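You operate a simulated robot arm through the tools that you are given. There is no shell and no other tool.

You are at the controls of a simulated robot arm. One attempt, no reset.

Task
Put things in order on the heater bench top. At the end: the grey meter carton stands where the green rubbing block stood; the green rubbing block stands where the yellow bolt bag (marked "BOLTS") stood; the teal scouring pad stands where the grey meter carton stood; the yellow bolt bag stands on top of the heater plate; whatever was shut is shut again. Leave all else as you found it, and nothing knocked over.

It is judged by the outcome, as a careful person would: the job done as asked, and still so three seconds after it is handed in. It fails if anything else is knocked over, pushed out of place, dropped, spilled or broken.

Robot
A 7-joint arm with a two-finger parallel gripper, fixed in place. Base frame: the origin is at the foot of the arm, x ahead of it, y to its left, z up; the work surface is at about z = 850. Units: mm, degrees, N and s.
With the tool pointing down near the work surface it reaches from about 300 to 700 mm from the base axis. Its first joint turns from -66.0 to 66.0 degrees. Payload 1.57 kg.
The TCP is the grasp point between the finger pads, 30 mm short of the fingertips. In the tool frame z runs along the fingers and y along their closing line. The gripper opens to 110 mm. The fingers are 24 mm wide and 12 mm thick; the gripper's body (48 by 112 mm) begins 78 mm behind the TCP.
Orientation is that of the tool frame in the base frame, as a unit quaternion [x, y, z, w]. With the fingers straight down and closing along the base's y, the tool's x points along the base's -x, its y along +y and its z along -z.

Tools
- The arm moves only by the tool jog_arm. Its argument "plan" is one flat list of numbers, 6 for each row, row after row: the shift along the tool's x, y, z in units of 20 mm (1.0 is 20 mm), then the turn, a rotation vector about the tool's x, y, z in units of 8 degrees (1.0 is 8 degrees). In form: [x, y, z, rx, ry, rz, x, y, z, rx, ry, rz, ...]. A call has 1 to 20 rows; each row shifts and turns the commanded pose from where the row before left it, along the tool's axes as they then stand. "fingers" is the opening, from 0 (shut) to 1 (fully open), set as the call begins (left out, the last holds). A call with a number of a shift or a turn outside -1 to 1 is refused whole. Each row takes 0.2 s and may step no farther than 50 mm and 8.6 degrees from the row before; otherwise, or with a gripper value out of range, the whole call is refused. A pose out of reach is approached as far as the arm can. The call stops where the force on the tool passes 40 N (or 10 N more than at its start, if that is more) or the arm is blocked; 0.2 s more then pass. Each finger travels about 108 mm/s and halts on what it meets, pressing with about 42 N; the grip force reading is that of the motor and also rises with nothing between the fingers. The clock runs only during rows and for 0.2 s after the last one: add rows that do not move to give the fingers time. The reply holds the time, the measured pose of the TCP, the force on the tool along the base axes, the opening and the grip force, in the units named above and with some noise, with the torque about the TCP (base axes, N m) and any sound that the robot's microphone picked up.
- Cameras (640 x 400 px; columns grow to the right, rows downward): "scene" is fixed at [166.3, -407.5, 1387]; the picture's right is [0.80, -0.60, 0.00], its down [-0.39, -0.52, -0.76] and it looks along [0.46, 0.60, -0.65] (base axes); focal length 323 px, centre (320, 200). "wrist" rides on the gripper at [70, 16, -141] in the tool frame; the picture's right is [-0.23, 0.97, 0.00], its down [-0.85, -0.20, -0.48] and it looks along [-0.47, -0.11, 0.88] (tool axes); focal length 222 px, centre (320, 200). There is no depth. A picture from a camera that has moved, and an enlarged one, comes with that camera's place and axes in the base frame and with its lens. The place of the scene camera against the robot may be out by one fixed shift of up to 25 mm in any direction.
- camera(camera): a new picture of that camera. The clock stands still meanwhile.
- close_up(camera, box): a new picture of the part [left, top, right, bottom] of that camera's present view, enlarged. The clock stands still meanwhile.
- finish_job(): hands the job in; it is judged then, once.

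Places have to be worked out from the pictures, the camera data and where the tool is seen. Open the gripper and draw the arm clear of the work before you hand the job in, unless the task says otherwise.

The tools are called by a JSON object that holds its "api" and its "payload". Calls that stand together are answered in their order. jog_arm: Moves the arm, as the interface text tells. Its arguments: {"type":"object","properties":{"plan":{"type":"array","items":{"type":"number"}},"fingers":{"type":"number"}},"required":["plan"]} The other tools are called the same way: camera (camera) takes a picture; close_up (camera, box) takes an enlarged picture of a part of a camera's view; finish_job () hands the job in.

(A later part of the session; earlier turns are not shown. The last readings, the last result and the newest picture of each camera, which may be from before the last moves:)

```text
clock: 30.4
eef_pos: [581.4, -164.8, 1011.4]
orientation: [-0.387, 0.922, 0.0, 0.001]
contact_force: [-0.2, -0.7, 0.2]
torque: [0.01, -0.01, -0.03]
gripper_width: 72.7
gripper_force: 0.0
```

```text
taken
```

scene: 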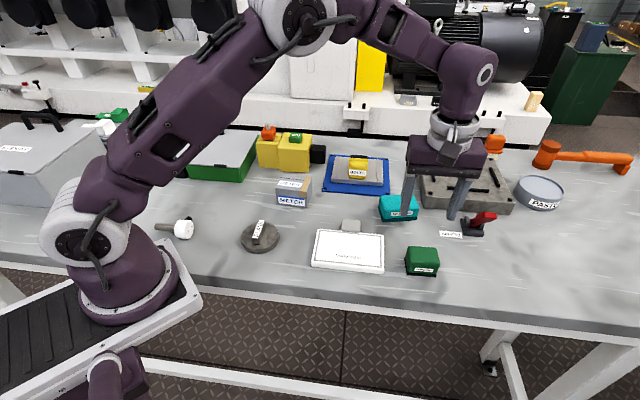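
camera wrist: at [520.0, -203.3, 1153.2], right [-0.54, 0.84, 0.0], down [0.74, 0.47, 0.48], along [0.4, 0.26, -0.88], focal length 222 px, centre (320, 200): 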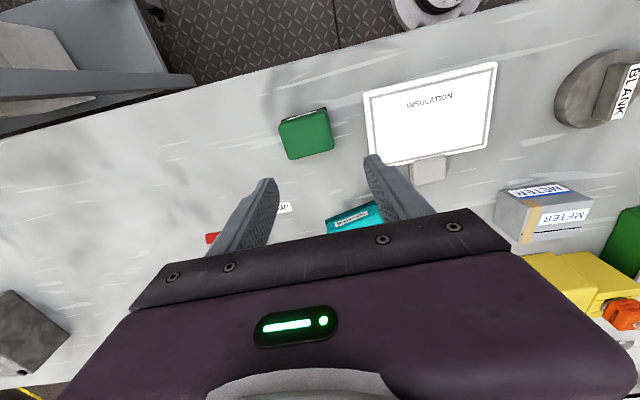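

{"api": "close_up", "payload": {"camera": "wrist", "box": [250, 70, 410, 190]}}

{"api": "close_up", "payload": {"camera": "scene", "box": [380, 200, 500, 290]}}

{"api": "close_up", "payload": {"camera": "scene", "box": [310, 130, 410, 200]}}

```text
3.33 times, centred on (330, 130) of wrist
camera zoom: at [520.0, -203.3, 1153.2], right [-0.54, 0.84, 0.0], down [0.74, 0.47, 0.48], along [0.4, 0.26, -0.88], focal length 740 px, centre (287, 433)
```

zoom: 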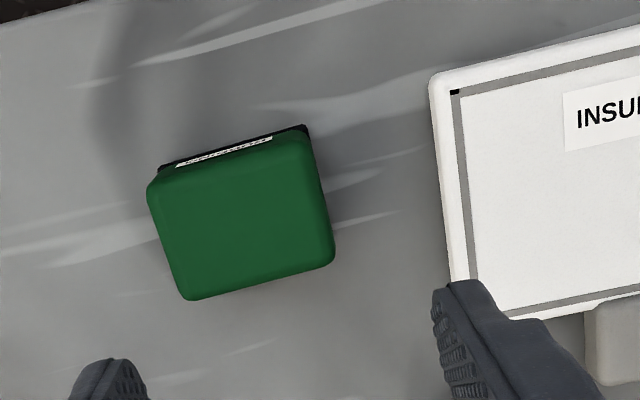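

```text
4.44 times, centred on (440, 245) of scene
camera zoom: at [166.3, -407.5, 1387.0], right [0.8, -0.6, 0.0], down [-0.39, -0.52, -0.76], along [0.46, 0.6, -0.65], focal length 1435 px, centre (-213, 0)
```

zoom: 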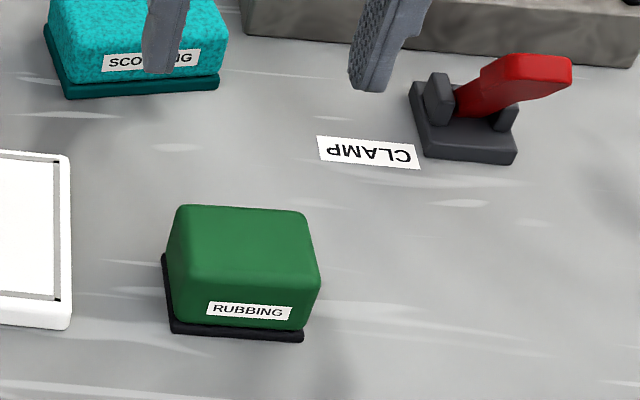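

```text
5.71 times, centred on (360, 165) of scene
camera zoom: at [166.3, -407.5, 1387.0], right [0.8, -0.6, 0.0], down [-0.39, -0.52, -0.76], along [0.46, 0.6, -0.65], focal length 1845 px, centre (91, 400)
```

zoom: 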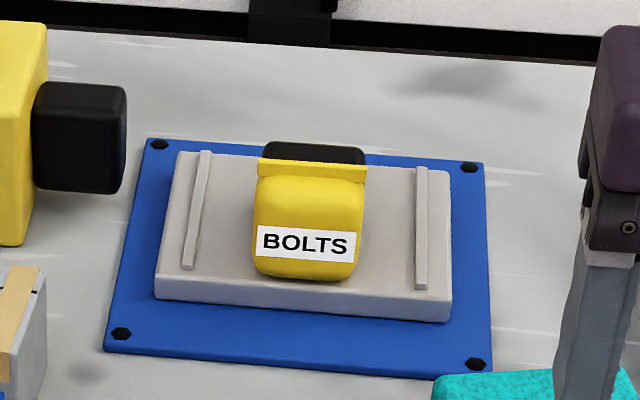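

The rubbing block is ~55 × 42 × 45 mm, centred near (577, -184), long axis ≈ -43°. I centre above it (gripping along its long side), stopping at z≈940 to verify.

{"api": "jog_arm", "payload": {"plan": [0.21, -0.137, 0.89, 0, 0, -0.225, 0.21, -0.137, 0.89, 0, 0, 0, 0.21, -0.137, 0.89, 0, 0, 0, 0.21, -0.137, 0.89, 0, 0, 0], "fingers": 0.8}}

{"api": "close_up", "payload": {"camera": "wrist", "box": [220, 90, 420, 240]}}

```text
clock: 31.4
eef_pos: [577.1, -184.5, 940.4]
orientation: [-0.402, 0.916, 0.0, 0.0]
contact_force: [0.8, 0.9, -0.1]
torque: [0.0, 0.0, -0.01]
gripper_width: 88.0
gripper_force: 0.1
```

```text
2.67 times, centred on (320, 165) of wrist
camera zoom: at [517.7, -224.3, 1082.1], right [-0.56, 0.83, 0.0], down [0.73, 0.49, 0.48], along [0.4, 0.27, -0.88], focal length 592 px, centre (320, 293)
```

zoom: 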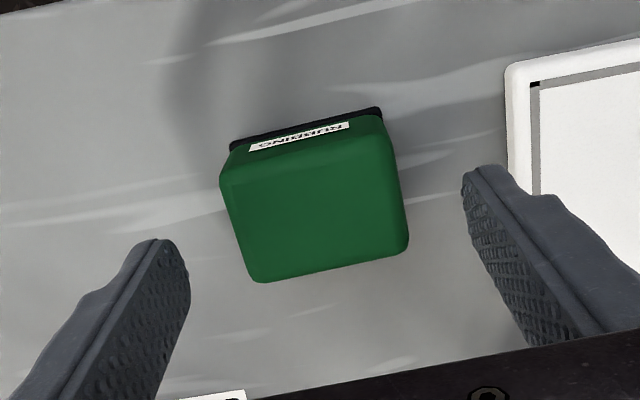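

The block is centred under the gripper within ~1 mm. I descend to z≈889 and close.

{"api": "jog_arm", "payload": {"plan": [0, 0, 0.64, 0, 0, -0.15, 0, 0, 0.64, 0, 0, 0, 0, 0, 0.64, 0, 0, 0, 0, 0, 0.64, 0, 0, 0]}}

{"api": "jog_arm", "payload": {"plan": [0, 0, 0, 0, 0, 0, 0, 0, 0, 0, 0, 0, 0, 0, 0, 0, 0, 0, 0, 0, 0, 0, 0, 0], "fingers": 0}}

{"api": "camera", "payload": {"camera": "wrist"}}

```text
clock: 32.4
eef_pos: [576.9, -184.8, 889.3]
orientation: [-0.411, 0.912, 0.0, 0.0]
contact_force: [-0.1, -0.5, -0.7]
torque: [-0.03, 0.01, -0.01]
gripper_width: 88.0
gripper_force: 0.1
```

```text
clock: 33.4
eef_pos: [577.0, -184.5, 890.3]
orientation: [-0.411, 0.912, 0.0, 0.0]
contact_force: [0.0, -0.4, 1.0]
torque: [-0.02, -0.02, -0.01]
gripper_width: 59.4
gripper_force: 41.8
```

```text
taken
camera wrist: at [518.3, -226.0, 1031.0], right [-0.58, 0.82, 0.0], down [0.72, 0.51, 0.48], along [0.39, 0.28, -0.88], focal length 222 px, centre (320, 200)
```

wrist: 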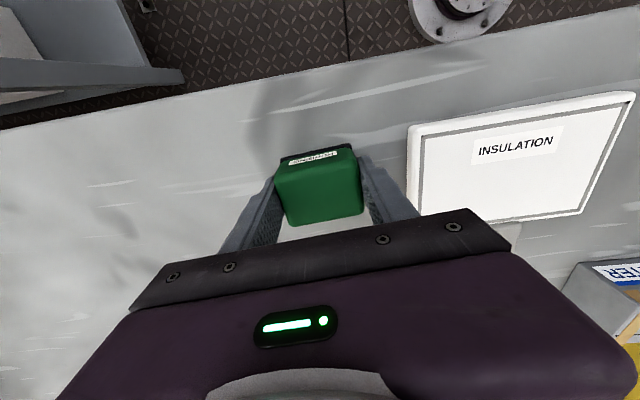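

Gripped at 59.4 mm. I lift it and begin carrying it toward the bolt bag's old spot (≈ (354, 240)).

{"api": "jog_arm", "payload": {"plan": [0, 0, -0.5, 0, 0, 0, 0, 0, -1, 0, 0, 0, 0, 0, -1, 0, 0, 0, 0, 0, -1, 0, 0, 0, 0, 0, -1, 0, 0, 0, 0, 0, -1, 0, 0, 0, 0, 0, 0, 0, 0, 0.95, 0, 0, 0, 0, 0, 0.95, -0.0975, 0.993, 0, 0, 0, 0, -0.0975, 0.993, 0, 0, 0, 0, -0.0975, 0.993, 0, 0, 0, 0, -0.0975, 0.993, 0, 0, 0, 0, -0.0975, 0.993, 0, 0, 0, 0, -0.0975, 0.993, 0, 0, 0, 0, -0.0975, 0.993, 0, 0, 0, 0, -0.0975, 0.993, 0, 0, 0, 0, -0.0975, 0.993, 0, 0, 0, 0, -0.0975, 0.993, 0, 0, 0, 0, -0.0975, 0.993, 0, 0, 0, 0, -0.0975, 0.993, 0, 0, 0, 0]}}

{"api": "camera", "payload": {"camera": "scene"}}

```text
clock: 37.6
eef_pos: [466.6, 29.5, 999.9]
orientation: [-0.286, 0.958, 0.0, 0.0]
contact_force: [0.4, -1.0, -1.3]
torque: [-0.02, 0.03, 0.03]
gripper_width: 59.6
gripper_force: 41.6
```

```text
taken
```

scene: 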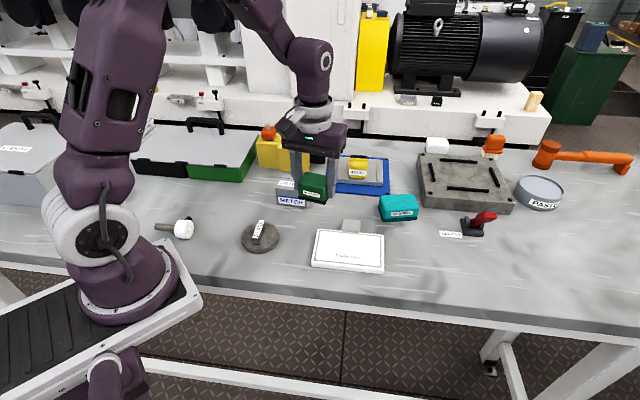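

Halfway there, block held well. I continue to above the old bolt-bag spot.

{"api": "jog_arm", "payload": {"plan": [-0.09, 0.988, 0, 0, 0, 0, -0.09, 0.988, 0, 0, 0, 0, -0.09, 0.988, 0, 0, 0, 0, -0.09, 0.988, 0, 0, 0, 0, -0.09, 0.988, 0, 0, 0, 0, -0.09, 0.988, 0, 0, 0, 0, -0.09, 0.988, 0, 0, 0, 0, -0.09, 0.988, 0, 0, 0, 0, -0.09, 0.988, 0, 0, 0, 0, -0.09, 0.988, 0, 0, 0, 0, -0.09, 0.988, 0, 0, 0, 0, -0.09, 0.988, 0, 0, 0, 0, 0, 0, 1, 0, 0, 0, 0, 0, 1, 0, 0, 0, 0, 0, 1, 0, 0, 0]}}

{"api": "camera", "payload": {"camera": "wrist"}}

{"api": "camera", "payload": {"camera": "scene"}}

```text
clock: 40.8
eef_pos: [353.1, 239.4, 939.1]
orientation: [-0.287, 0.958, 0.0, -0.001]
contact_force: [0.1, 0.7, -1.4]
torque: [0.0, -0.01, 0.05]
gripper_width: 59.8
gripper_force: 42.1
```

```text
taken
camera wrist: at [285.4, 214.0, 1080.7], right [-0.34, 0.94, 0.0], down [0.82, 0.3, 0.48], along [0.45, 0.17, -0.88], focal length 222 px, centre (320, 200)
```

wrist: 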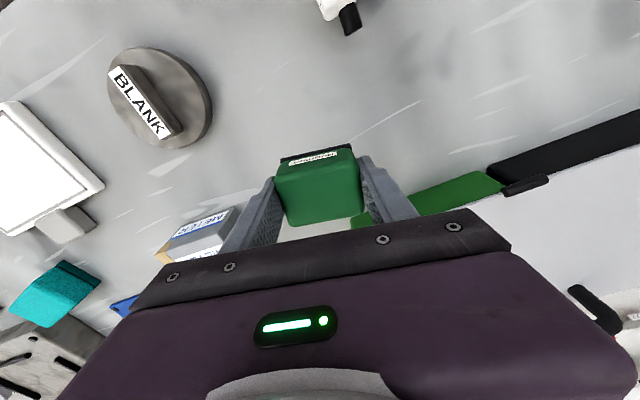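

```text
taken
```

scene: 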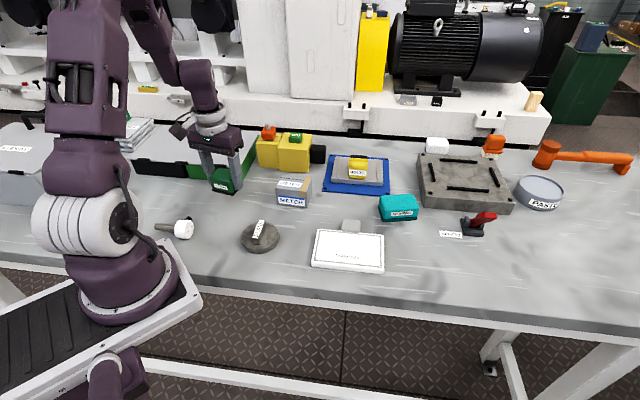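

The block is over the spot within ~1.5 mm. I correct slightly and lower to just above the bench.

{"api": "jog_arm", "payload": {"plan": [-0.07, 0, 0.56, 0, 0, 0, 0, 0, 0.56, 0, 0, 0, 0, 0, 0.56, 0, 0, 0, 0, 0, 0.56, 0, 0, 0]}}

{"api": "jog_arm", "payload": {"plan": [0, 0, 0.1, 0, 0, 0, 0, 0, 0.1, 0, 0, 0]}}

```text
clock: 41.8
eef_pos: [354.9, 239.6, 894.4]
orientation: [-0.286, 0.958, 0.0, 0.0]
contact_force: [-0.2, 0.0, -1.4]
torque: [0.04, -0.02, 0.02]
gripper_width: 59.6
gripper_force: 42.6
```

```text
clock: 42.4
eef_pos: [354.8, 238.9, 891.0]
orientation: [-0.287, 0.958, -0.001, 0.0]
contact_force: [-0.1, -0.6, -1.0]
torque: [-0.01, -0.02, -0.02]
gripper_width: 59.6
gripper_force: 42.2
```

No contact yet at z = 891. One more small step down.

{"api": "jog_arm", "payload": {"plan": [0, 0, 0.06, 0, 0, 0]}}

```text
clock: 42.8
eef_pos: [355.6, 240.4, 888.5]
orientation: [-0.286, 0.958, -0.001, 0.0]
contact_force: [-0.3, -0.1, 7.6]
torque: [-0.02, -0.03, -0.02]
gripper_width: 59.4
gripper_force: 41.7
```

Contact (7.6 N up). I release with a moderate opening and check.

{"api": "jog_arm", "payload": {"plan": [0, 0, 0, 0, 0, 0, 0, 0, 0, 0, 0, 0, 0, 0, 0, 0, 0, 0], "fingers": 0.75}}

{"api": "jog_arm", "payload": {"plan": [0, 0, -0.6, 0, 0, 0, 0, 0, -1, 0, 0, 0, 0, 0, -1, 0, 0, 0, 0, 0, -1, 0, 0, 0, 0, 0, -1, 0, 0, 0, 0, 0, -0.6, 0, 0, 0]}}

{"api": "camera", "payload": {"camera": "wrist"}}

{"api": "close_up", "payload": {"camera": "scene", "box": [190, 130, 350, 230]}}

```text
clock: 43.6
eef_pos: [354.5, 239.5, 890.3]
orientation: [-0.287, 0.958, 0.0, 0.0]
contact_force: [-0.6, -0.3, 0.4]
torque: [0.01, 0.01, 0.05]
gripper_width: 82.1
gripper_force: 0.2
```

```text
clock: 45.0
eef_pos: [353.4, 239.3, 994.5]
orientation: [-0.287, 0.958, -0.001, 0.0]
contact_force: [0.5, -0.1, -0.4]
torque: [-0.02, -0.01, -0.03]
gripper_width: 82.4
gripper_force: 0.1
```

```text
taken
camera wrist: at [287.1, 214.6, 1135.2], right [-0.34, 0.94, 0.0], down [0.82, 0.3, 0.48], along [0.45, 0.16, -0.88], focal length 222 px, centre (320, 200)
```

wrist: 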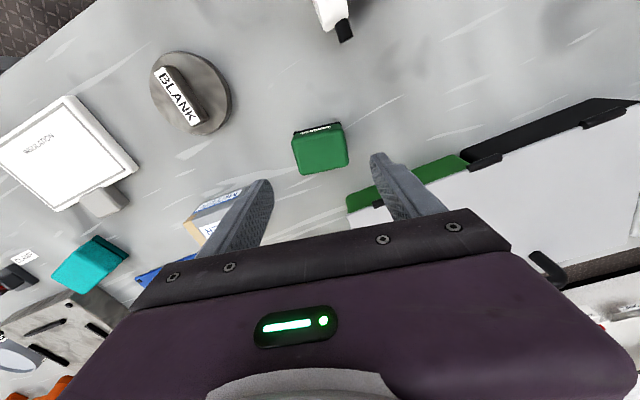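

```text
4.00 times, centred on (270, 180) of scene
camera zoom: at [166.3, -407.5, 1387.0], right [0.8, -0.6, 0.0], down [-0.39, -0.52, -0.76], along [0.46, 0.6, -0.65], focal length 1292 px, centre (520, 280)
```

zoom: 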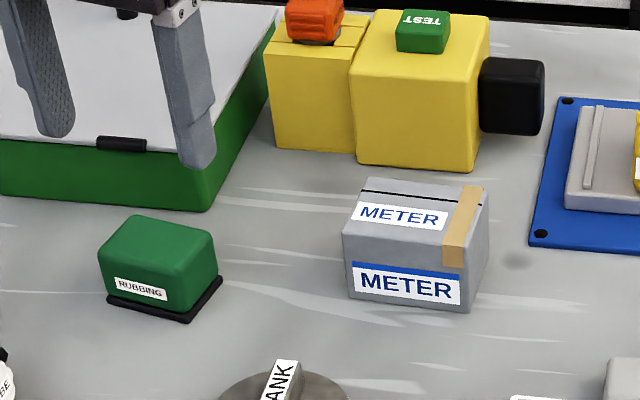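

The rubbing block now stands where the bolt bag was. Next I raise nothing further, turn the tool ~83° and move above the meter carton to measure it.

{"api": "jog_arm", "payload": {"plan": [0, 0, 0, 0, 0, 1, 0, 0, 0, 0, 0, 1, 0, 0, 0, 0, 0, 1, 0, 0, 0, 0, 0, 1, 0, 0, 0, 0, 0, 1, 0, 0, 0, 0, 0, 1, 0, 0, 0, 0, 0, 1, 0, 0, 0, 0, 0, 1, 0, 0, 0, 0, 0, 1, 0, 0, 0, 0, 0, 1, 0, 0, 0, 0, 0, 0.4, -0.96, 0.3, -0.1, 0, 0, 0, -0.96, 0.3, -0.1, 0, 0, 0, -0.96, 0.3, -0.1, 0, 0, 0, -0.96, 0.3, -0.1, 0, 0, 0, -0.96, 0.3, -0.1, 0, 0, 0, -0.96, 0.3, -0.1, 0, 0, 0, -0.96, 0.3, -0.1, 0, 0, 0, -0.96, 0.3, -0.1, 0, 0, 0], "fingers": 1}}

{"api": "camera", "payload": {"camera": "wrist"}}

{"api": "close_up", "payload": {"camera": "wrist", "box": [240, 70, 400, 190]}}

```text
clock: 49.0
eef_pos: [491.7, 152.3, 1010.7]
orientation: [0.422, 0.906, 0.0, 0.0]
contact_force: [-0.5, 0.5, -0.3]
torque: [0.01, 0.01, -0.01]
gripper_width: 110.1
gripper_force: 0.1
```

```text
taken
camera wrist: at [457.7, 215.9, 1151.2], right [0.89, 0.45, 0.0], down [0.4, -0.78, 0.48], along [0.22, -0.43, -0.88], focal length 222 px, centre (320, 200)
```

wrist: 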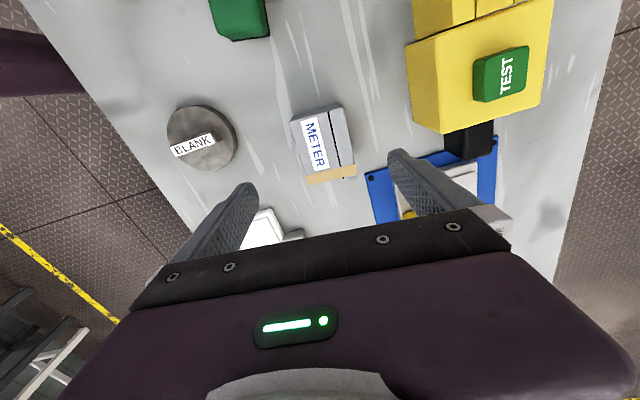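

```text
3.33 times, centred on (320, 130) of wrist
camera zoom: at [457.7, 215.9, 1151.2], right [0.89, 0.45, 0.0], down [0.4, -0.78, 0.48], along [0.22, -0.43, -0.88], focal length 740 px, centre (320, 433)
```

zoom: 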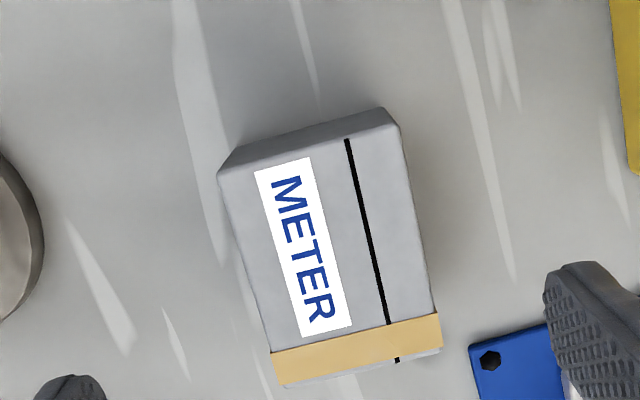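

Carton: ~77 × 58 × 55 mm, centre ≈ (494, 156), long axis -50°. I set the opening to 88 mm, centre over it, and lower to z≈930 to verify.

{"api": "jog_arm", "payload": {"plan": [0.01, 0.055, 1, 0, 0, -0.05, 0.01, 0.055, 1, 0, 0, 0, 0.01, 0.055, 1, 0, 0, 0, 0.01, 0.055, 1, 0, 0, 0], "fingers": 0.82}}

{"api": "camera", "payload": {"camera": "wrist"}}

{"api": "close_up", "payload": {"camera": "wrist", "box": [220, 90, 420, 240]}}

```text
clock: 50.0
eef_pos: [493.0, 156.8, 928.8]
orientation: [0.419, 0.908, 0.0, 0.0]
contact_force: [-1.5, -0.1, -0.2]
torque: [-0.03, 0.03, -0.01]
gripper_width: 90.3
gripper_force: 0.0
```

```text
taken
camera wrist: at [459.8, 219.7, 1070.4], right [0.89, 0.46, 0.0], down [0.4, -0.78, 0.48], along [0.22, -0.42, -0.88], focal length 222 px, centre (320, 200)
```

wrist: 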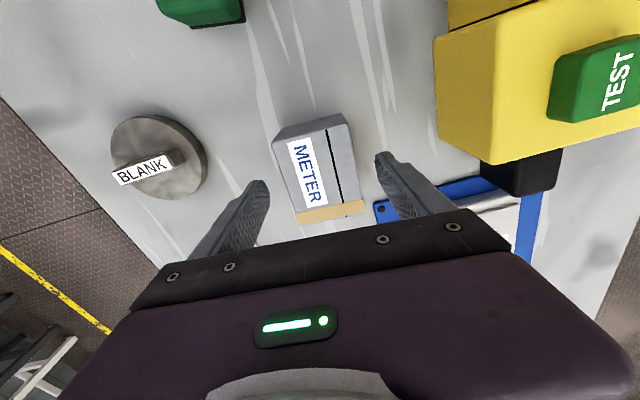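

```text
2.67 times, centred on (320, 165) of wrist
camera zoom: at [459.8, 219.7, 1070.4], right [0.89, 0.46, 0.0], down [0.4, -0.78, 0.48], along [0.22, -0.42, -0.88], focal length 592 px, centre (320, 293)
```

zoom: 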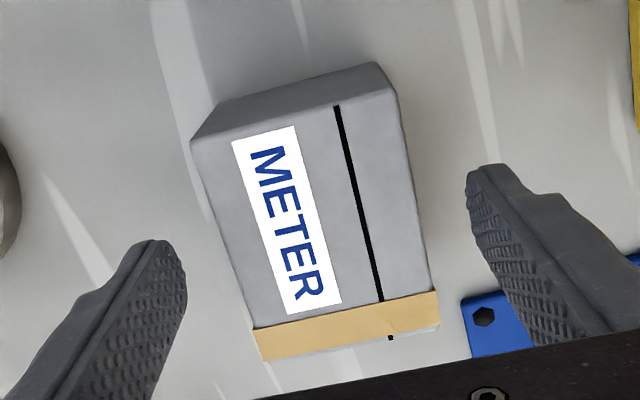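

Centred within 1 mm (carton centre ≈ (493.3, 155.7)). I descend to z≈886 and close.

{"api": "jog_arm", "payload": {"plan": [0, 0, 0.535, 0, 0, 0, 0, 0, 0.535, 0, 0, 0, 0, 0, 0.535, 0, 0, 0, 0, 0, 0.535, 0, 0, 0]}}

{"api": "jog_arm", "payload": {"plan": [0, 0, 0, 0, 0, 0, 0, 0, 0, 0, 0, 0, 0, 0, 0, 0, 0, 0, 0, 0, 0, 0, 0, 0], "fingers": 0}}

{"api": "camera", "payload": {"camera": "wrist"}}

```text
clock: 51.0
eef_pos: [493.3, 156.7, 885.5]
orientation: [0.419, 0.908, 0.001, -0.001]
contact_force: [-0.9, -0.3, -0.3]
torque: [-0.01, -0.01, 0.01]
gripper_width: 90.5
gripper_force: 0.0
```

```text
clock: 52.0
eef_pos: [491.9, 157.8, 885.3]
orientation: [0.419, 0.908, -0.001, 0.0]
contact_force: [0.2, 0.0, -0.3]
torque: [0.02, 0.0, 0.0]
gripper_width: 59.7
gripper_force: 42.0
```

```text
taken
camera wrist: at [459.5, 220.5, 1027.6], right [0.89, 0.46, 0.0], down [0.4, -0.78, 0.48], along [0.22, -0.42, -0.88], focal length 222 px, centre (320, 200)
```

wrist: 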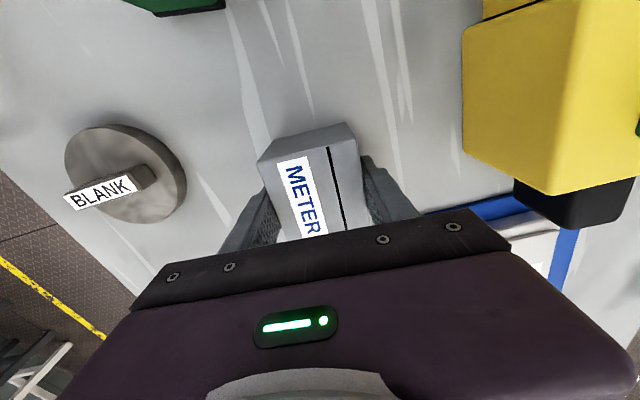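

Firm grip (59.7 mm). I lift the carton and carry it toward the rubbing block's old spot (≈ (577, -185)).

{"api": "jog_arm", "payload": {"plan": [0, 0, -0.5, 0, 0, 0, 0, 0, -1, 0, 0, 0, 0, 0, -1, 0, 0, 0, 0, 0, -1, 0, 0, 0, 0, 0, -1, 0, 0, 0, 0, 0, -1, 0, 0, 0, 0, 0, -0.3, 0, 0, -0.81, -0.978, -0.641, 0, 0, 0, 0, -0.978, -0.641, 0, 0, 0, 0, -0.978, -0.641, 0, 0, 0, 0, -0.978, -0.641, 0, 0, 0, 0, -0.978, -0.641, 0, 0, 0, 0, -0.978, -0.641, 0, 0, 0, 0, -0.978, -0.641, 0, 0, 0, 0, -0.978, -0.641, 0, 0, 0, 0, -0.978, -0.641, 0, 0, 0, 0, -0.978, -0.641, 0, 0, 0, 0, -0.978, -0.641, 0, 0, 0, 0, -0.978, -0.641, 0, 0, 0, 0, -0.978, -0.641, 0, 0, 0, 0]}}

{"api": "camera", "payload": {"camera": "scene"}}

```text
clock: 56.2
eef_pos: [567.2, -138.8, 1003.2]
orientation: [0.366, 0.93, 0.0, 0.0]
contact_force: [0.0, -0.1, -1.6]
torque: [-0.01, -0.01, -0.01]
gripper_width: 59.5
gripper_force: 41.7
```

```text
taken
```

scene: 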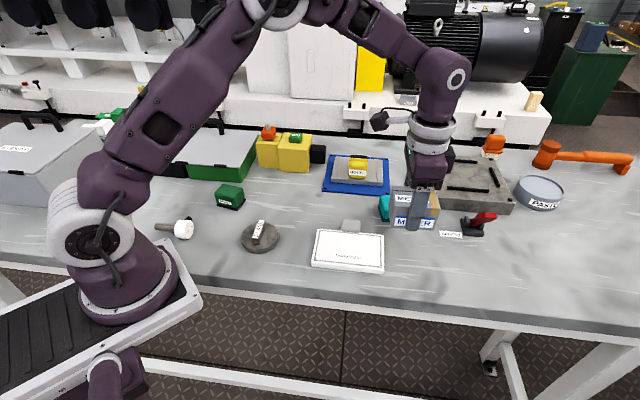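

The carton hangs level. I finish the horizontal move and lower to z≈945 for a check.

{"api": "jog_arm", "payload": {"plan": [-0.93, -0.67, 0, 0, 0, 0, -0.93, -0.67, 0, 0, 0, 0, 0, 0, 0.97, 0, 0, 0, 0, 0, 0.97, 0, 0, 0, 0, 0, 0.97, 0, 0, 0]}}

{"api": "camera", "payload": {"camera": "wrist"}}

{"api": "camera", "payload": {"camera": "scene"}}

```text
clock: 57.4
eef_pos: [574.2, -184.5, 944.5]
orientation: [0.367, 0.93, -0.001, 0.0]
contact_force: [-0.1, -0.3, -1.8]
torque: [0.01, -0.01, 0.02]
gripper_width: 59.7
gripper_force: 41.9
```

```text
taken
camera wrist: at [534.3, -124.9, 1085.6], right [0.83, 0.56, 0.0], down [0.49, -0.73, 0.48], along [0.27, -0.4, -0.88], focal length 222 px, centre (320, 200)
```

wrist: 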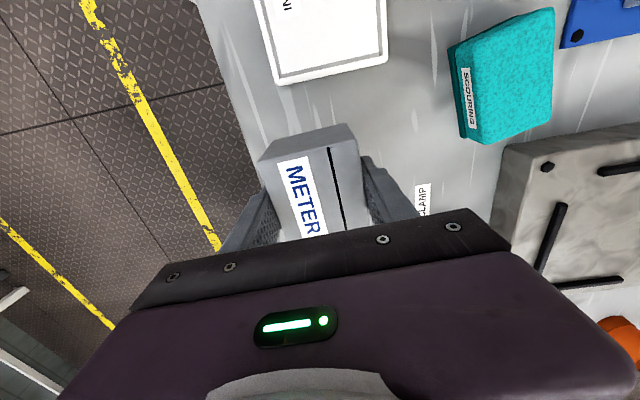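

```text
taken
```

scene: 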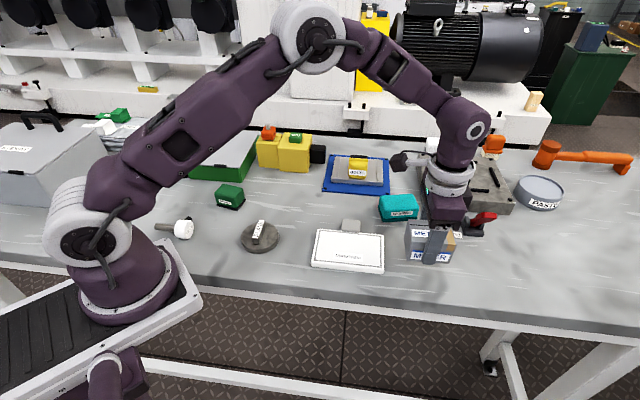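

Position within ~1.5 mm; the space below is clear. I correct and lower to just above the bench.

{"api": "jog_arm", "payload": {"plan": [-0.04, 0.07, 0.69, 0, 0, 0, 0, 0, 0.69, 0, 0, 0, 0, 0, 0.69, 0, 0, 0, 0, 0, 0.69, 0, 0, 0]}}

{"api": "jog_arm", "payload": {"plan": [0, 0, 0.08, 0, 0, 0, 0, 0, 0.08, 0, 0, 0]}}

```text
clock: 58.4
eef_pos: [576.4, -184.0, 889.0]
orientation: [0.367, 0.93, 0.0, 0.0]
contact_force: [-0.2, 0.1, -1.4]
torque: [0.0, 0.0, 0.0]
gripper_width: 59.4
gripper_force: 41.9
```

```text
clock: 59.0
eef_pos: [576.7, -183.3, 886.0]
orientation: [0.367, 0.93, 0.0, 0.0]
contact_force: [-0.3, 0.7, -1.9]
torque: [0.03, 0.01, -0.02]
gripper_width: 59.6
gripper_force: 42.2
```

No contact yet at z = 886. One small step more.

{"api": "jog_arm", "payload": {"plan": [0, 0, 0.07, 0, 0, 0]}}

```text
clock: 59.4
eef_pos: [576.7, -183.7, 887.3]
orientation: [0.366, 0.931, -0.001, 0.0]
contact_force: [-4.0, 2.5, 18.8]
torque: [0.47, 0.71, 0.04]
gripper_width: 59.3
gripper_force: 42.4
```

Contact with 19 N and a torque suggesting the left end touched first (slight tilt). I ease off 1 mm and look before releasing.

{"api": "jog_arm", "payload": {"plan": [0, 0, -0.06, 0, 0, 0]}}

{"api": "close_up", "payload": {"camera": "scene", "box": [370, 190, 500, 280]}}

{"api": "close_up", "payload": {"camera": "wrist", "box": [220, 60, 420, 240]}}

```text
clock: 59.8
eef_pos: [576.3, -183.9, 885.3]
orientation: [0.366, 0.931, 0.0, 0.0]
contact_force: [-2.8, 0.3, 9.7]
torque: [0.06, 0.1, 0.04]
gripper_width: 59.8
gripper_force: 41.7
```

```text
4.44 times, centred on (435, 235) of scene
camera zoom: at [166.0, -407.4, 1387.0], right [0.8, -0.6, 0.0], down [-0.39, -0.52, -0.76], along [0.46, 0.6, -0.65], focal length 1435 px, centre (-191, 44)
```

zoom: 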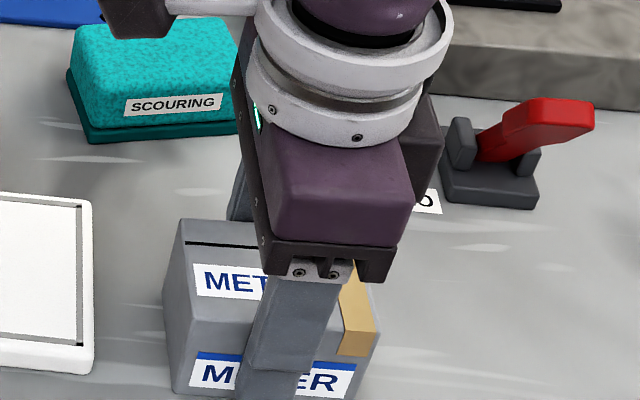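

```text
2.22 times, centred on (320, 150) of wrist
camera zoom: at [535.8, -124.4, 1027.5], right [0.83, 0.56, 0.0], down [0.49, -0.73, 0.48], along [0.27, -0.4, -0.88], focal length 494 px, centre (320, 311)
```

zoom: 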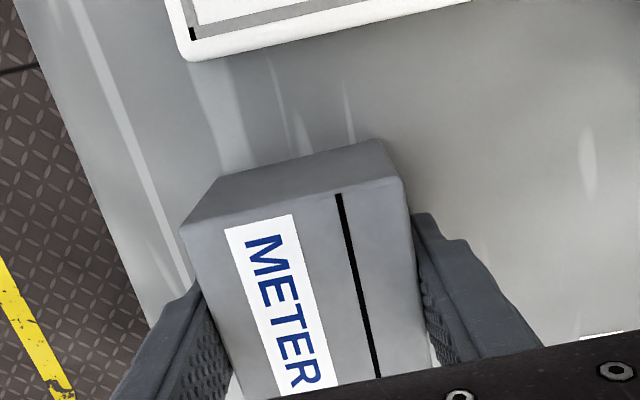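

Torque is nearly gone now with 10 N support: the carton sits flat on the bench, clear of the insulation panel. I release and rise.

{"api": "jog_arm", "payload": {"plan": [0, 0, 0, 0, 0, 0, 0, 0, 0, 0, 0, 0, 0, 0, 0, 0, 0, 0], "fingers": 0.78}}

{"api": "jog_arm", "payload": {"plan": [0, 0, -0.6, 0, 0, 0, 0, 0, -1, 0, 0, 0, 0, 0, -1, 0, 0, 0, 0, 0, -1, 0, 0, 0, 0, 0, -1, 0, 0, 0, 0, 0, -0.9, 0, 0, 0]}}

{"api": "camera", "payload": {"camera": "wrist"}}

{"api": "camera", "payload": {"camera": "scene"}}

```text
clock: 60.6
eef_pos: [576.2, -183.6, 886.8]
orientation: [0.366, 0.93, 0.0, 0.0]
contact_force: [0.2, 0.4, 0.1]
torque: [0.05, 0.01, 0.01]
gripper_width: 85.9
gripper_force: 0.0
```

```text
clock: 62.0
eef_pos: [574.7, -183.1, 995.9]
orientation: [0.366, 0.931, -0.001, 0.001]
contact_force: [-0.4, -0.5, 1.0]
torque: [-0.02, -0.01, 0.01]
gripper_width: 85.7
gripper_force: 0.1
```

```text
taken
camera wrist: at [535.3, -123.9, 1137.8], right [0.83, 0.56, 0.0], down [0.49, -0.73, 0.48], along [0.27, -0.4, -0.88], focal length 222 px, centre (320, 200)
```

wrist: 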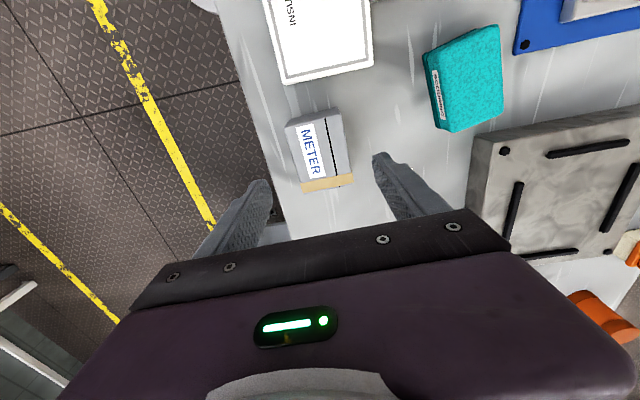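

```text
taken
```

scene: 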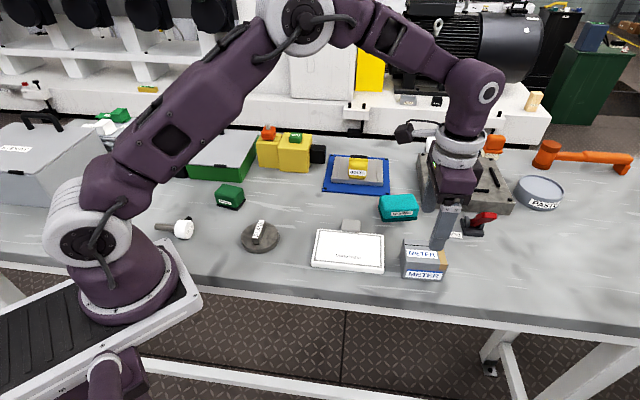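

The carton stands upright in the rubbing block's old place. Now I move above the teal scouring pad to measure it.

{"api": "jog_arm", "payload": {"plan": [0, 0, 0, 0, 0, -0.75, 0, 0, 0, 0, 0, -0.75, 0.02, 0.95, -0.05, 0, 0, 0, 0.02, 0.95, -0.05, 0, 0, 0, 0.02, 0.95, -0.05, 0, 0, 0, 0.02, 0.95, -0.05, 0, 0, 0, 0.02, 0.95, -0.05, 0, 0, 0, 0.02, 0.95, -0.05, 0, 0, 0, 0.02, 0.95, -0.05, 0, 0, 0, 0.02, 0.95, -0.05, 0, 0, 0], "fingers": 1}}

{"api": "camera", "payload": {"camera": "wrist"}}

{"api": "close_up", "payload": {"camera": "wrist", "box": [220, 50, 420, 200]}}

{"api": "close_up", "payload": {"camera": "scene", "box": [360, 180, 500, 290]}}

```text
clock: 64.2
eef_pos: [652.4, -51.8, 1005.8]
orientation: [0.268, 0.963, 0.001, 0.0]
contact_force: [-0.6, 0.1, -0.9]
torque: [-0.01, 0.03, -0.03]
gripper_width: 110.1
gripper_force: 0.0
```

```text
taken
camera wrist: at [600.5, -1.5, 1145.9], right [0.7, 0.72, 0.0], down [0.63, -0.61, 0.48], along [0.34, -0.33, -0.88], focal length 222 px, centre (320, 200)
```

wrist: 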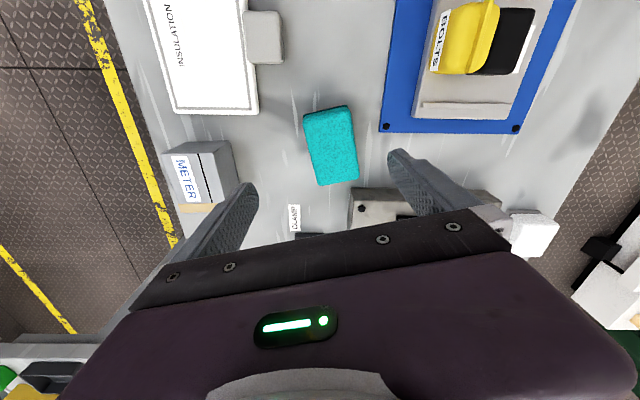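

```text
2.67 times, centred on (320, 125) of wrist
camera zoom: at [600.5, -1.5, 1145.9], right [0.7, 0.72, 0.0], down [0.63, -0.61, 0.48], along [0.34, -0.33, -0.88], focal length 592 px, centre (320, 400)
```

zoom: 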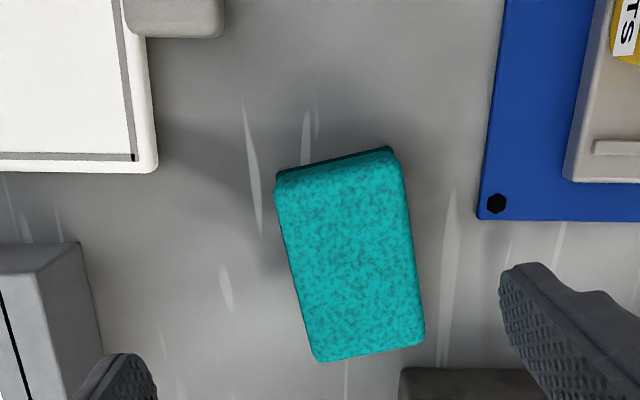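

```text
3.64 times, centred on (430, 235) of scene
camera zoom: at [166.3, -407.5, 1387.0], right [0.8, -0.6, 0.0], down [-0.39, -0.52, -0.76], along [0.46, 0.6, -0.65], focal length 1174 px, centre (-80, 73)
```

zoom: 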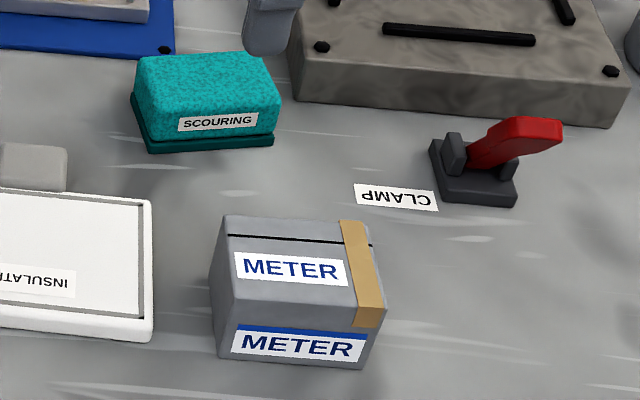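

Pad: ~80 × 51 × 40 mm, centre ≈ (664, -42), long axis -32°. I'll grip it across its short side with ~82 mm opening, clear of the slab and the blue flange; lowering first to z≈935.

{"api": "jog_arm", "payload": {"plan": [-0.07, 0.172, 0.885, 0, 0, 0.12, -0.07, 0.172, 0.885, 0, 0, 0, -0.07, 0.172, 0.885, 0, 0, 0, -0.07, 0.172, 0.885, 0, 0, 0], "fingers": 0.75}}

{"api": "camera", "payload": {"camera": "wrist"}}

{"api": "close_up", "payload": {"camera": "wrist", "box": [220, 90, 420, 240]}}

```text
clock: 65.2
eef_pos: [665.2, -43.0, 933.7]
orientation: [0.275, 0.961, 0.0, 0.0]
contact_force: [0.1, 0.6, -0.3]
torque: [-0.02, -0.02, 0.01]
gripper_width: 82.6
gripper_force: 0.0
```

```text
taken
camera wrist: at [613.0, 8.2, 1074.3], right [0.71, 0.71, 0.0], down [0.62, -0.62, 0.48], along [0.34, -0.34, -0.88], focal length 222 px, centre (320, 200)
```

wrist: 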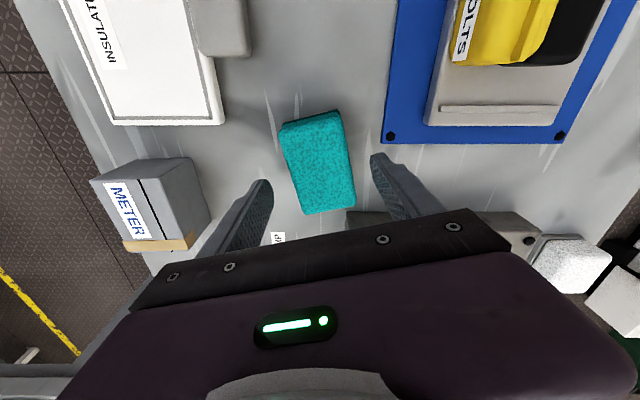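

```text
2.67 times, centred on (320, 165) of wrist
camera zoom: at [613.0, 8.2, 1074.3], right [0.71, 0.71, 0.0], down [0.62, -0.62, 0.48], along [0.34, -0.34, -0.88], focal length 592 px, centre (320, 293)
```

zoom: 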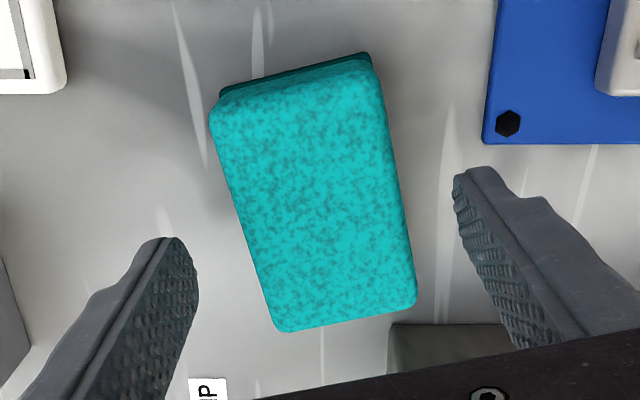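

Centred within 1 mm with clear finger gaps. I descend to z≈889 and close.

{"api": "jog_arm", "payload": {"plan": [0, 0, 0.555, 0, 0, 0, 0, 0, 0.555, 0, 0, 0, 0, 0, 0.555, 0, 0, 0, 0, 0, 0.555, 0, 0, 0]}}

{"api": "jog_arm", "payload": {"plan": [0, 0, 0, 0, 0, 0, 0, 0, 0, 0, 0, 0, 0, 0, 0, 0, 0, 0, 0, 0, 0, 0, 0, 0], "fingers": 0}}

{"api": "camera", "payload": {"camera": "wrist"}}

```text
clock: 66.2
eef_pos: [663.6, -42.7, 888.1]
orientation: [0.276, 0.961, 0.0, 0.001]
contact_force: [0.3, -0.5, 0.3]
torque: [0.04, -0.03, -0.01]
gripper_width: 82.7
gripper_force: 0.0
```

```text
clock: 67.2
eef_pos: [663.8, -43.1, 889.1]
orientation: [0.275, 0.961, 0.001, 0.0]
contact_force: [-0.2, -0.7, 0.0]
torque: [0.01, 0.02, -0.01]
gripper_width: 54.2
gripper_force: 41.4
```

```text
taken
camera wrist: at [613.0, 7.8, 1029.9], right [0.71, 0.71, 0.0], down [0.62, -0.62, 0.48], along [0.34, -0.34, -0.88], focal length 222 px, centre (320, 200)
```

wrist: 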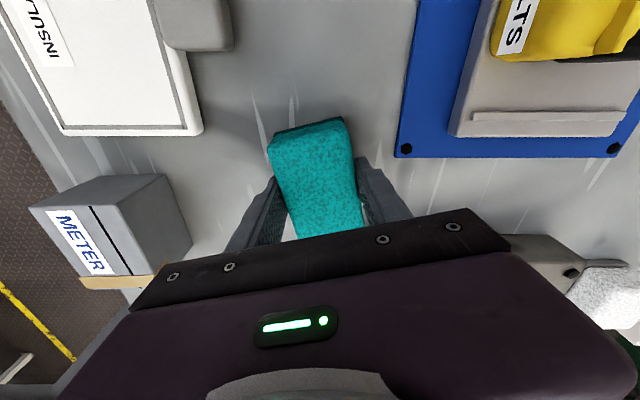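

Gripped at 54.2 mm. I lift it straight up, turn it, and carry it toward the carton's old place (≈ (493, 156)).

{"api": "jog_arm", "payload": {"plan": [0, 0, -0.5, 0, 0, 0, 0, 0, -1, 0, 0, 0, 0, 0, -1, 0, 0, 0, 0, 0, -1, 0, 0, 0, 0, 0, -1, 0, 0, 0, 0, 0, -1, 0, 0, 0, 0, 0, 0, 0, 0, 0.73, 0, 0, 0, 0, 0, 0.73, 0, 0, 0, 0, 0, 0.73, 0.935, 0, 0, 0, 0, 0, 0.935, 0, 0, 0, 0, 0, 0.935, 0, 0, 0, 0, 0, 0.935, 0, 0, 0, 0, 0, 0.935, 0, 0, 0, 0, 0, 0.935, 0, 0, 0, 0, 0, 0.935, 0, 0, 0, 0, 0, 0.935, 0, 0, 0, 0, 0, 0.935, 0, 0, 0, 0, 0, 0.935, 0, 0, 0, 0, 0, 0.935, 0, 0, 0, 0, 0]}}

{"api": "camera", "payload": {"camera": "scene"}}

{"api": "camera", "payload": {"camera": "wrist"}}

```text
clock: 71.4
eef_pos: [529.8, 114.3, 999.5]
orientation: [0.418, 0.908, 0.0, 0.0]
contact_force: [0.1, 0.2, -0.6]
torque: [0.0, 0.0, -0.01]
gripper_width: 54.2
gripper_force: 41.7
```

```text
taken
```

scene: 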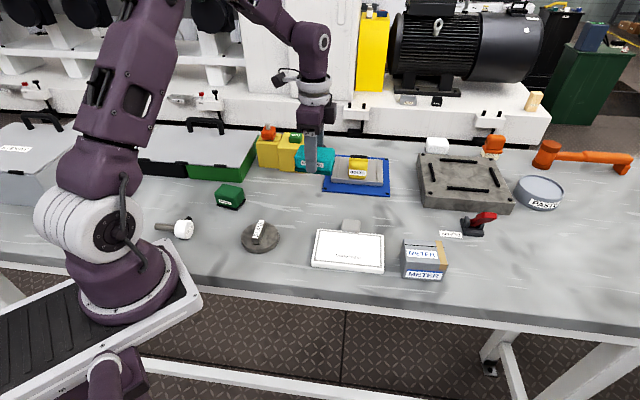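

```text
taken
camera wrist: at [496.1, 176.9, 1140.3], right [0.89, 0.46, 0.0], down [0.4, -0.78, 0.48], along [0.22, -0.42, -0.88], focal length 222 px, centre (320, 200)
```

wrist: 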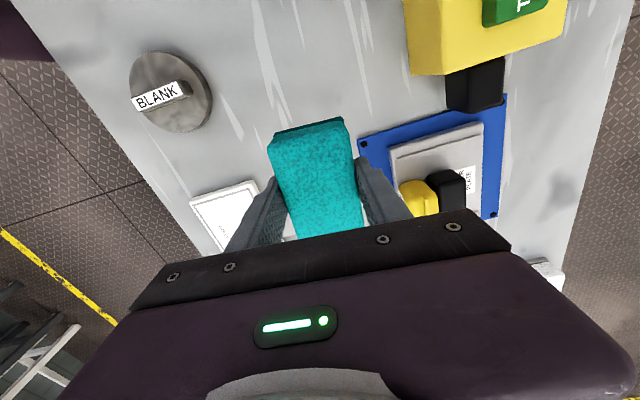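

The pad is well held. I finish the horizontal move and lower to z≈945 for a check.

{"api": "jog_arm", "payload": {"plan": [0.927, 0, 0, 0, 0, 0, 0.927, 0, 0, 0, 0, 0, 0.927, 0, 0, 0, 0, 0, 0, 0, 0.9, 0, 0, 0, 0, 0, 0.9, 0, 0, 0, 0, 0, 0.9, 0, 0, 0]}}

{"api": "camera", "payload": {"camera": "wrist"}}

{"api": "close_up", "payload": {"camera": "scene", "box": [210, 110, 370, 230]}}

```text
clock: 72.8
eef_pos: [494.2, 155.9, 944.2]
orientation: [0.419, 0.908, 0.0, 0.001]
contact_force: [0.1, -0.3, -1.6]
torque: [-0.02, 0.01, 0.0]
gripper_width: 54.3
gripper_force: 42.3
```

```text
taken
camera wrist: at [460.6, 219.6, 1086.3], right [0.89, 0.46, 0.0], down [0.4, -0.78, 0.48], along [0.22, -0.42, -0.88], focal length 222 px, centre (320, 200)
```

wrist: 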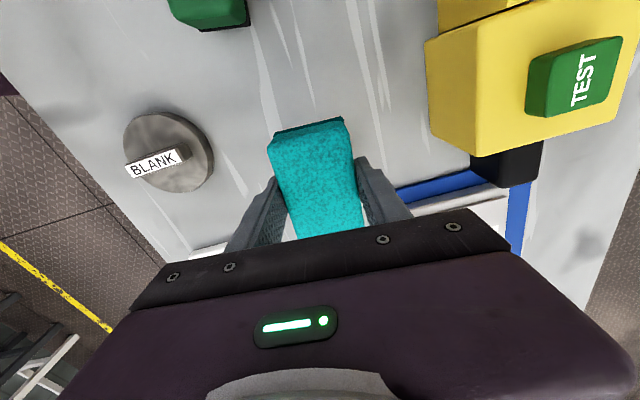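

```text
3.33 times, centred on (290, 170) of scene
camera zoom: at [166.3, -407.5, 1387.0], right [0.8, -0.6, 0.0], down [-0.39, -0.52, -0.76], along [0.46, 0.6, -0.65], focal length 1076 px, centre (420, 300)
```

zoom: 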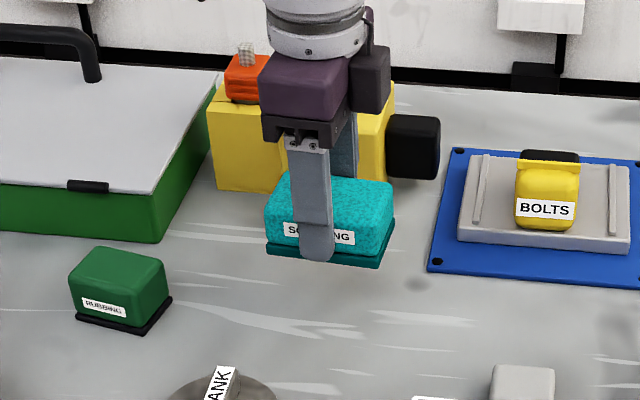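

Right over the spot (≈ (494, 156)). I lower to just above the bench.

{"api": "jog_arm", "payload": {"plan": [0, 0, 0.65, 0, 0, 0, 0, 0, 0.65, 0, 0, 0, 0, 0, 0.65, 0, 0, 0, 0, 0, 0.65, 0, 0, 0]}}

{"api": "jog_arm", "payload": {"plan": [0, 0, 0.07, 0, 0, 0, 0, 0, 0.07, 0, 0, 0]}}

```text
clock: 73.8
eef_pos: [492.9, 155.3, 893.2]
orientation: [0.418, 0.908, 0.0, 0.0]
contact_force: [0.6, -0.3, -0.3]
torque: [-0.03, 0.0, -0.03]
gripper_width: 54.0
gripper_force: 42.2
```

```text
clock: 74.4
eef_pos: [493.2, 156.1, 889.1]
orientation: [0.419, 0.908, 0.0, 0.0]
contact_force: [0.0, -0.1, -1.0]
torque: [0.05, -0.01, 0.01]
gripper_width: 54.1
gripper_force: 42.5
```

No contact yet. One more small step.

{"api": "jog_arm", "payload": {"plan": [0, 0, 0.05, 0, 0, 0]}}

```text
clock: 74.8
eef_pos: [493.4, 154.6, 889.7]
orientation: [0.419, 0.908, 0.0, 0.0]
contact_force: [0.7, 0.5, -1.4]
torque: [-0.03, 0.04, 0.03]
gripper_width: 54.1
gripper_force: 42.1
```

Still none; another millimetre.

{"api": "jog_arm", "payload": {"plan": [0, 0, 0.05, 0, 0, 0]}}

```text
clock: 75.2
eef_pos: [493.1, 154.8, 888.7]
orientation: [0.418, 0.908, 0.0, 0.0]
contact_force: [-2.1, -1.1, 10.8]
torque: [-0.08, 0.11, 0.02]
gripper_width: 53.8
gripper_force: 41.8
```

Contact (11 N). I release and rise.

{"api": "jog_arm", "payload": {"plan": [0, 0, 0, 0, 0, 0, 0, 0, 0, 0, 0, 0, 0, 0, 0, 0, 0, 0], "fingers": 0.72}}

{"api": "jog_arm", "payload": {"plan": [0, 0, -0.6, 0, 0, 0, 0, 0, -1, 0, 0, 0, 0, 0, -1, 0, 0, 0, 0, 0, -1, 0, 0, 0, 0, 0, -1, 0, 0, 0, 0, 0, -1, 0, 0, 0, 0, 0, -1, 0, 0, 0]}}

{"api": "camera", "payload": {"camera": "wrist"}}

{"api": "camera", "payload": {"camera": "scene"}}

```text
clock: 76.0
eef_pos: [494.3, 156.6, 887.7]
orientation: [0.418, 0.908, 0.001, 0.0]
contact_force: [0.0, -0.2, 0.4]
torque: [0.01, -0.02, 0.01]
gripper_width: 79.2
gripper_force: 0.0
```

```text
clock: 77.6
eef_pos: [494.0, 156.2, 1020.8]
orientation: [0.419, 0.908, 0.0, -0.001]
contact_force: [-1.0, 0.3, -0.4]
torque: [0.06, -0.02, -0.04]
gripper_width: 79.1
gripper_force: 0.0
```

```text
taken
camera wrist: at [460.1, 218.8, 1161.5], right [0.89, 0.46, 0.0], down [0.4, -0.78, 0.48], along [0.22, -0.43, -0.88], focal length 222 px, centre (320, 200)
```

wrist: 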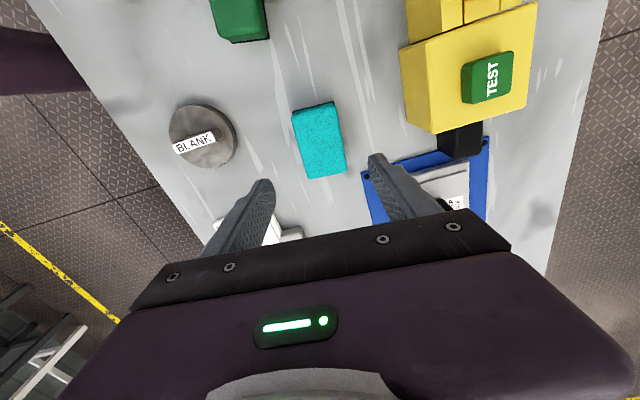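

```text
taken
```

scene: 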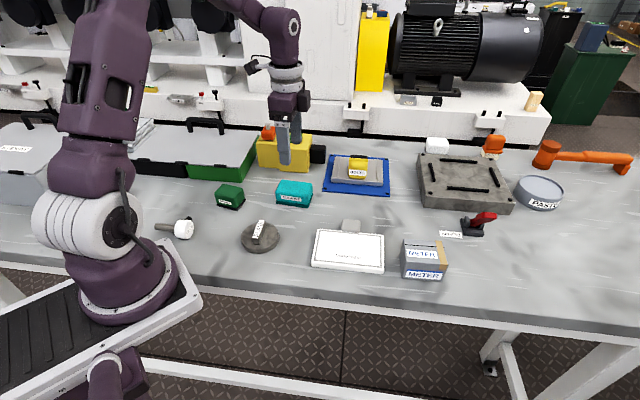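

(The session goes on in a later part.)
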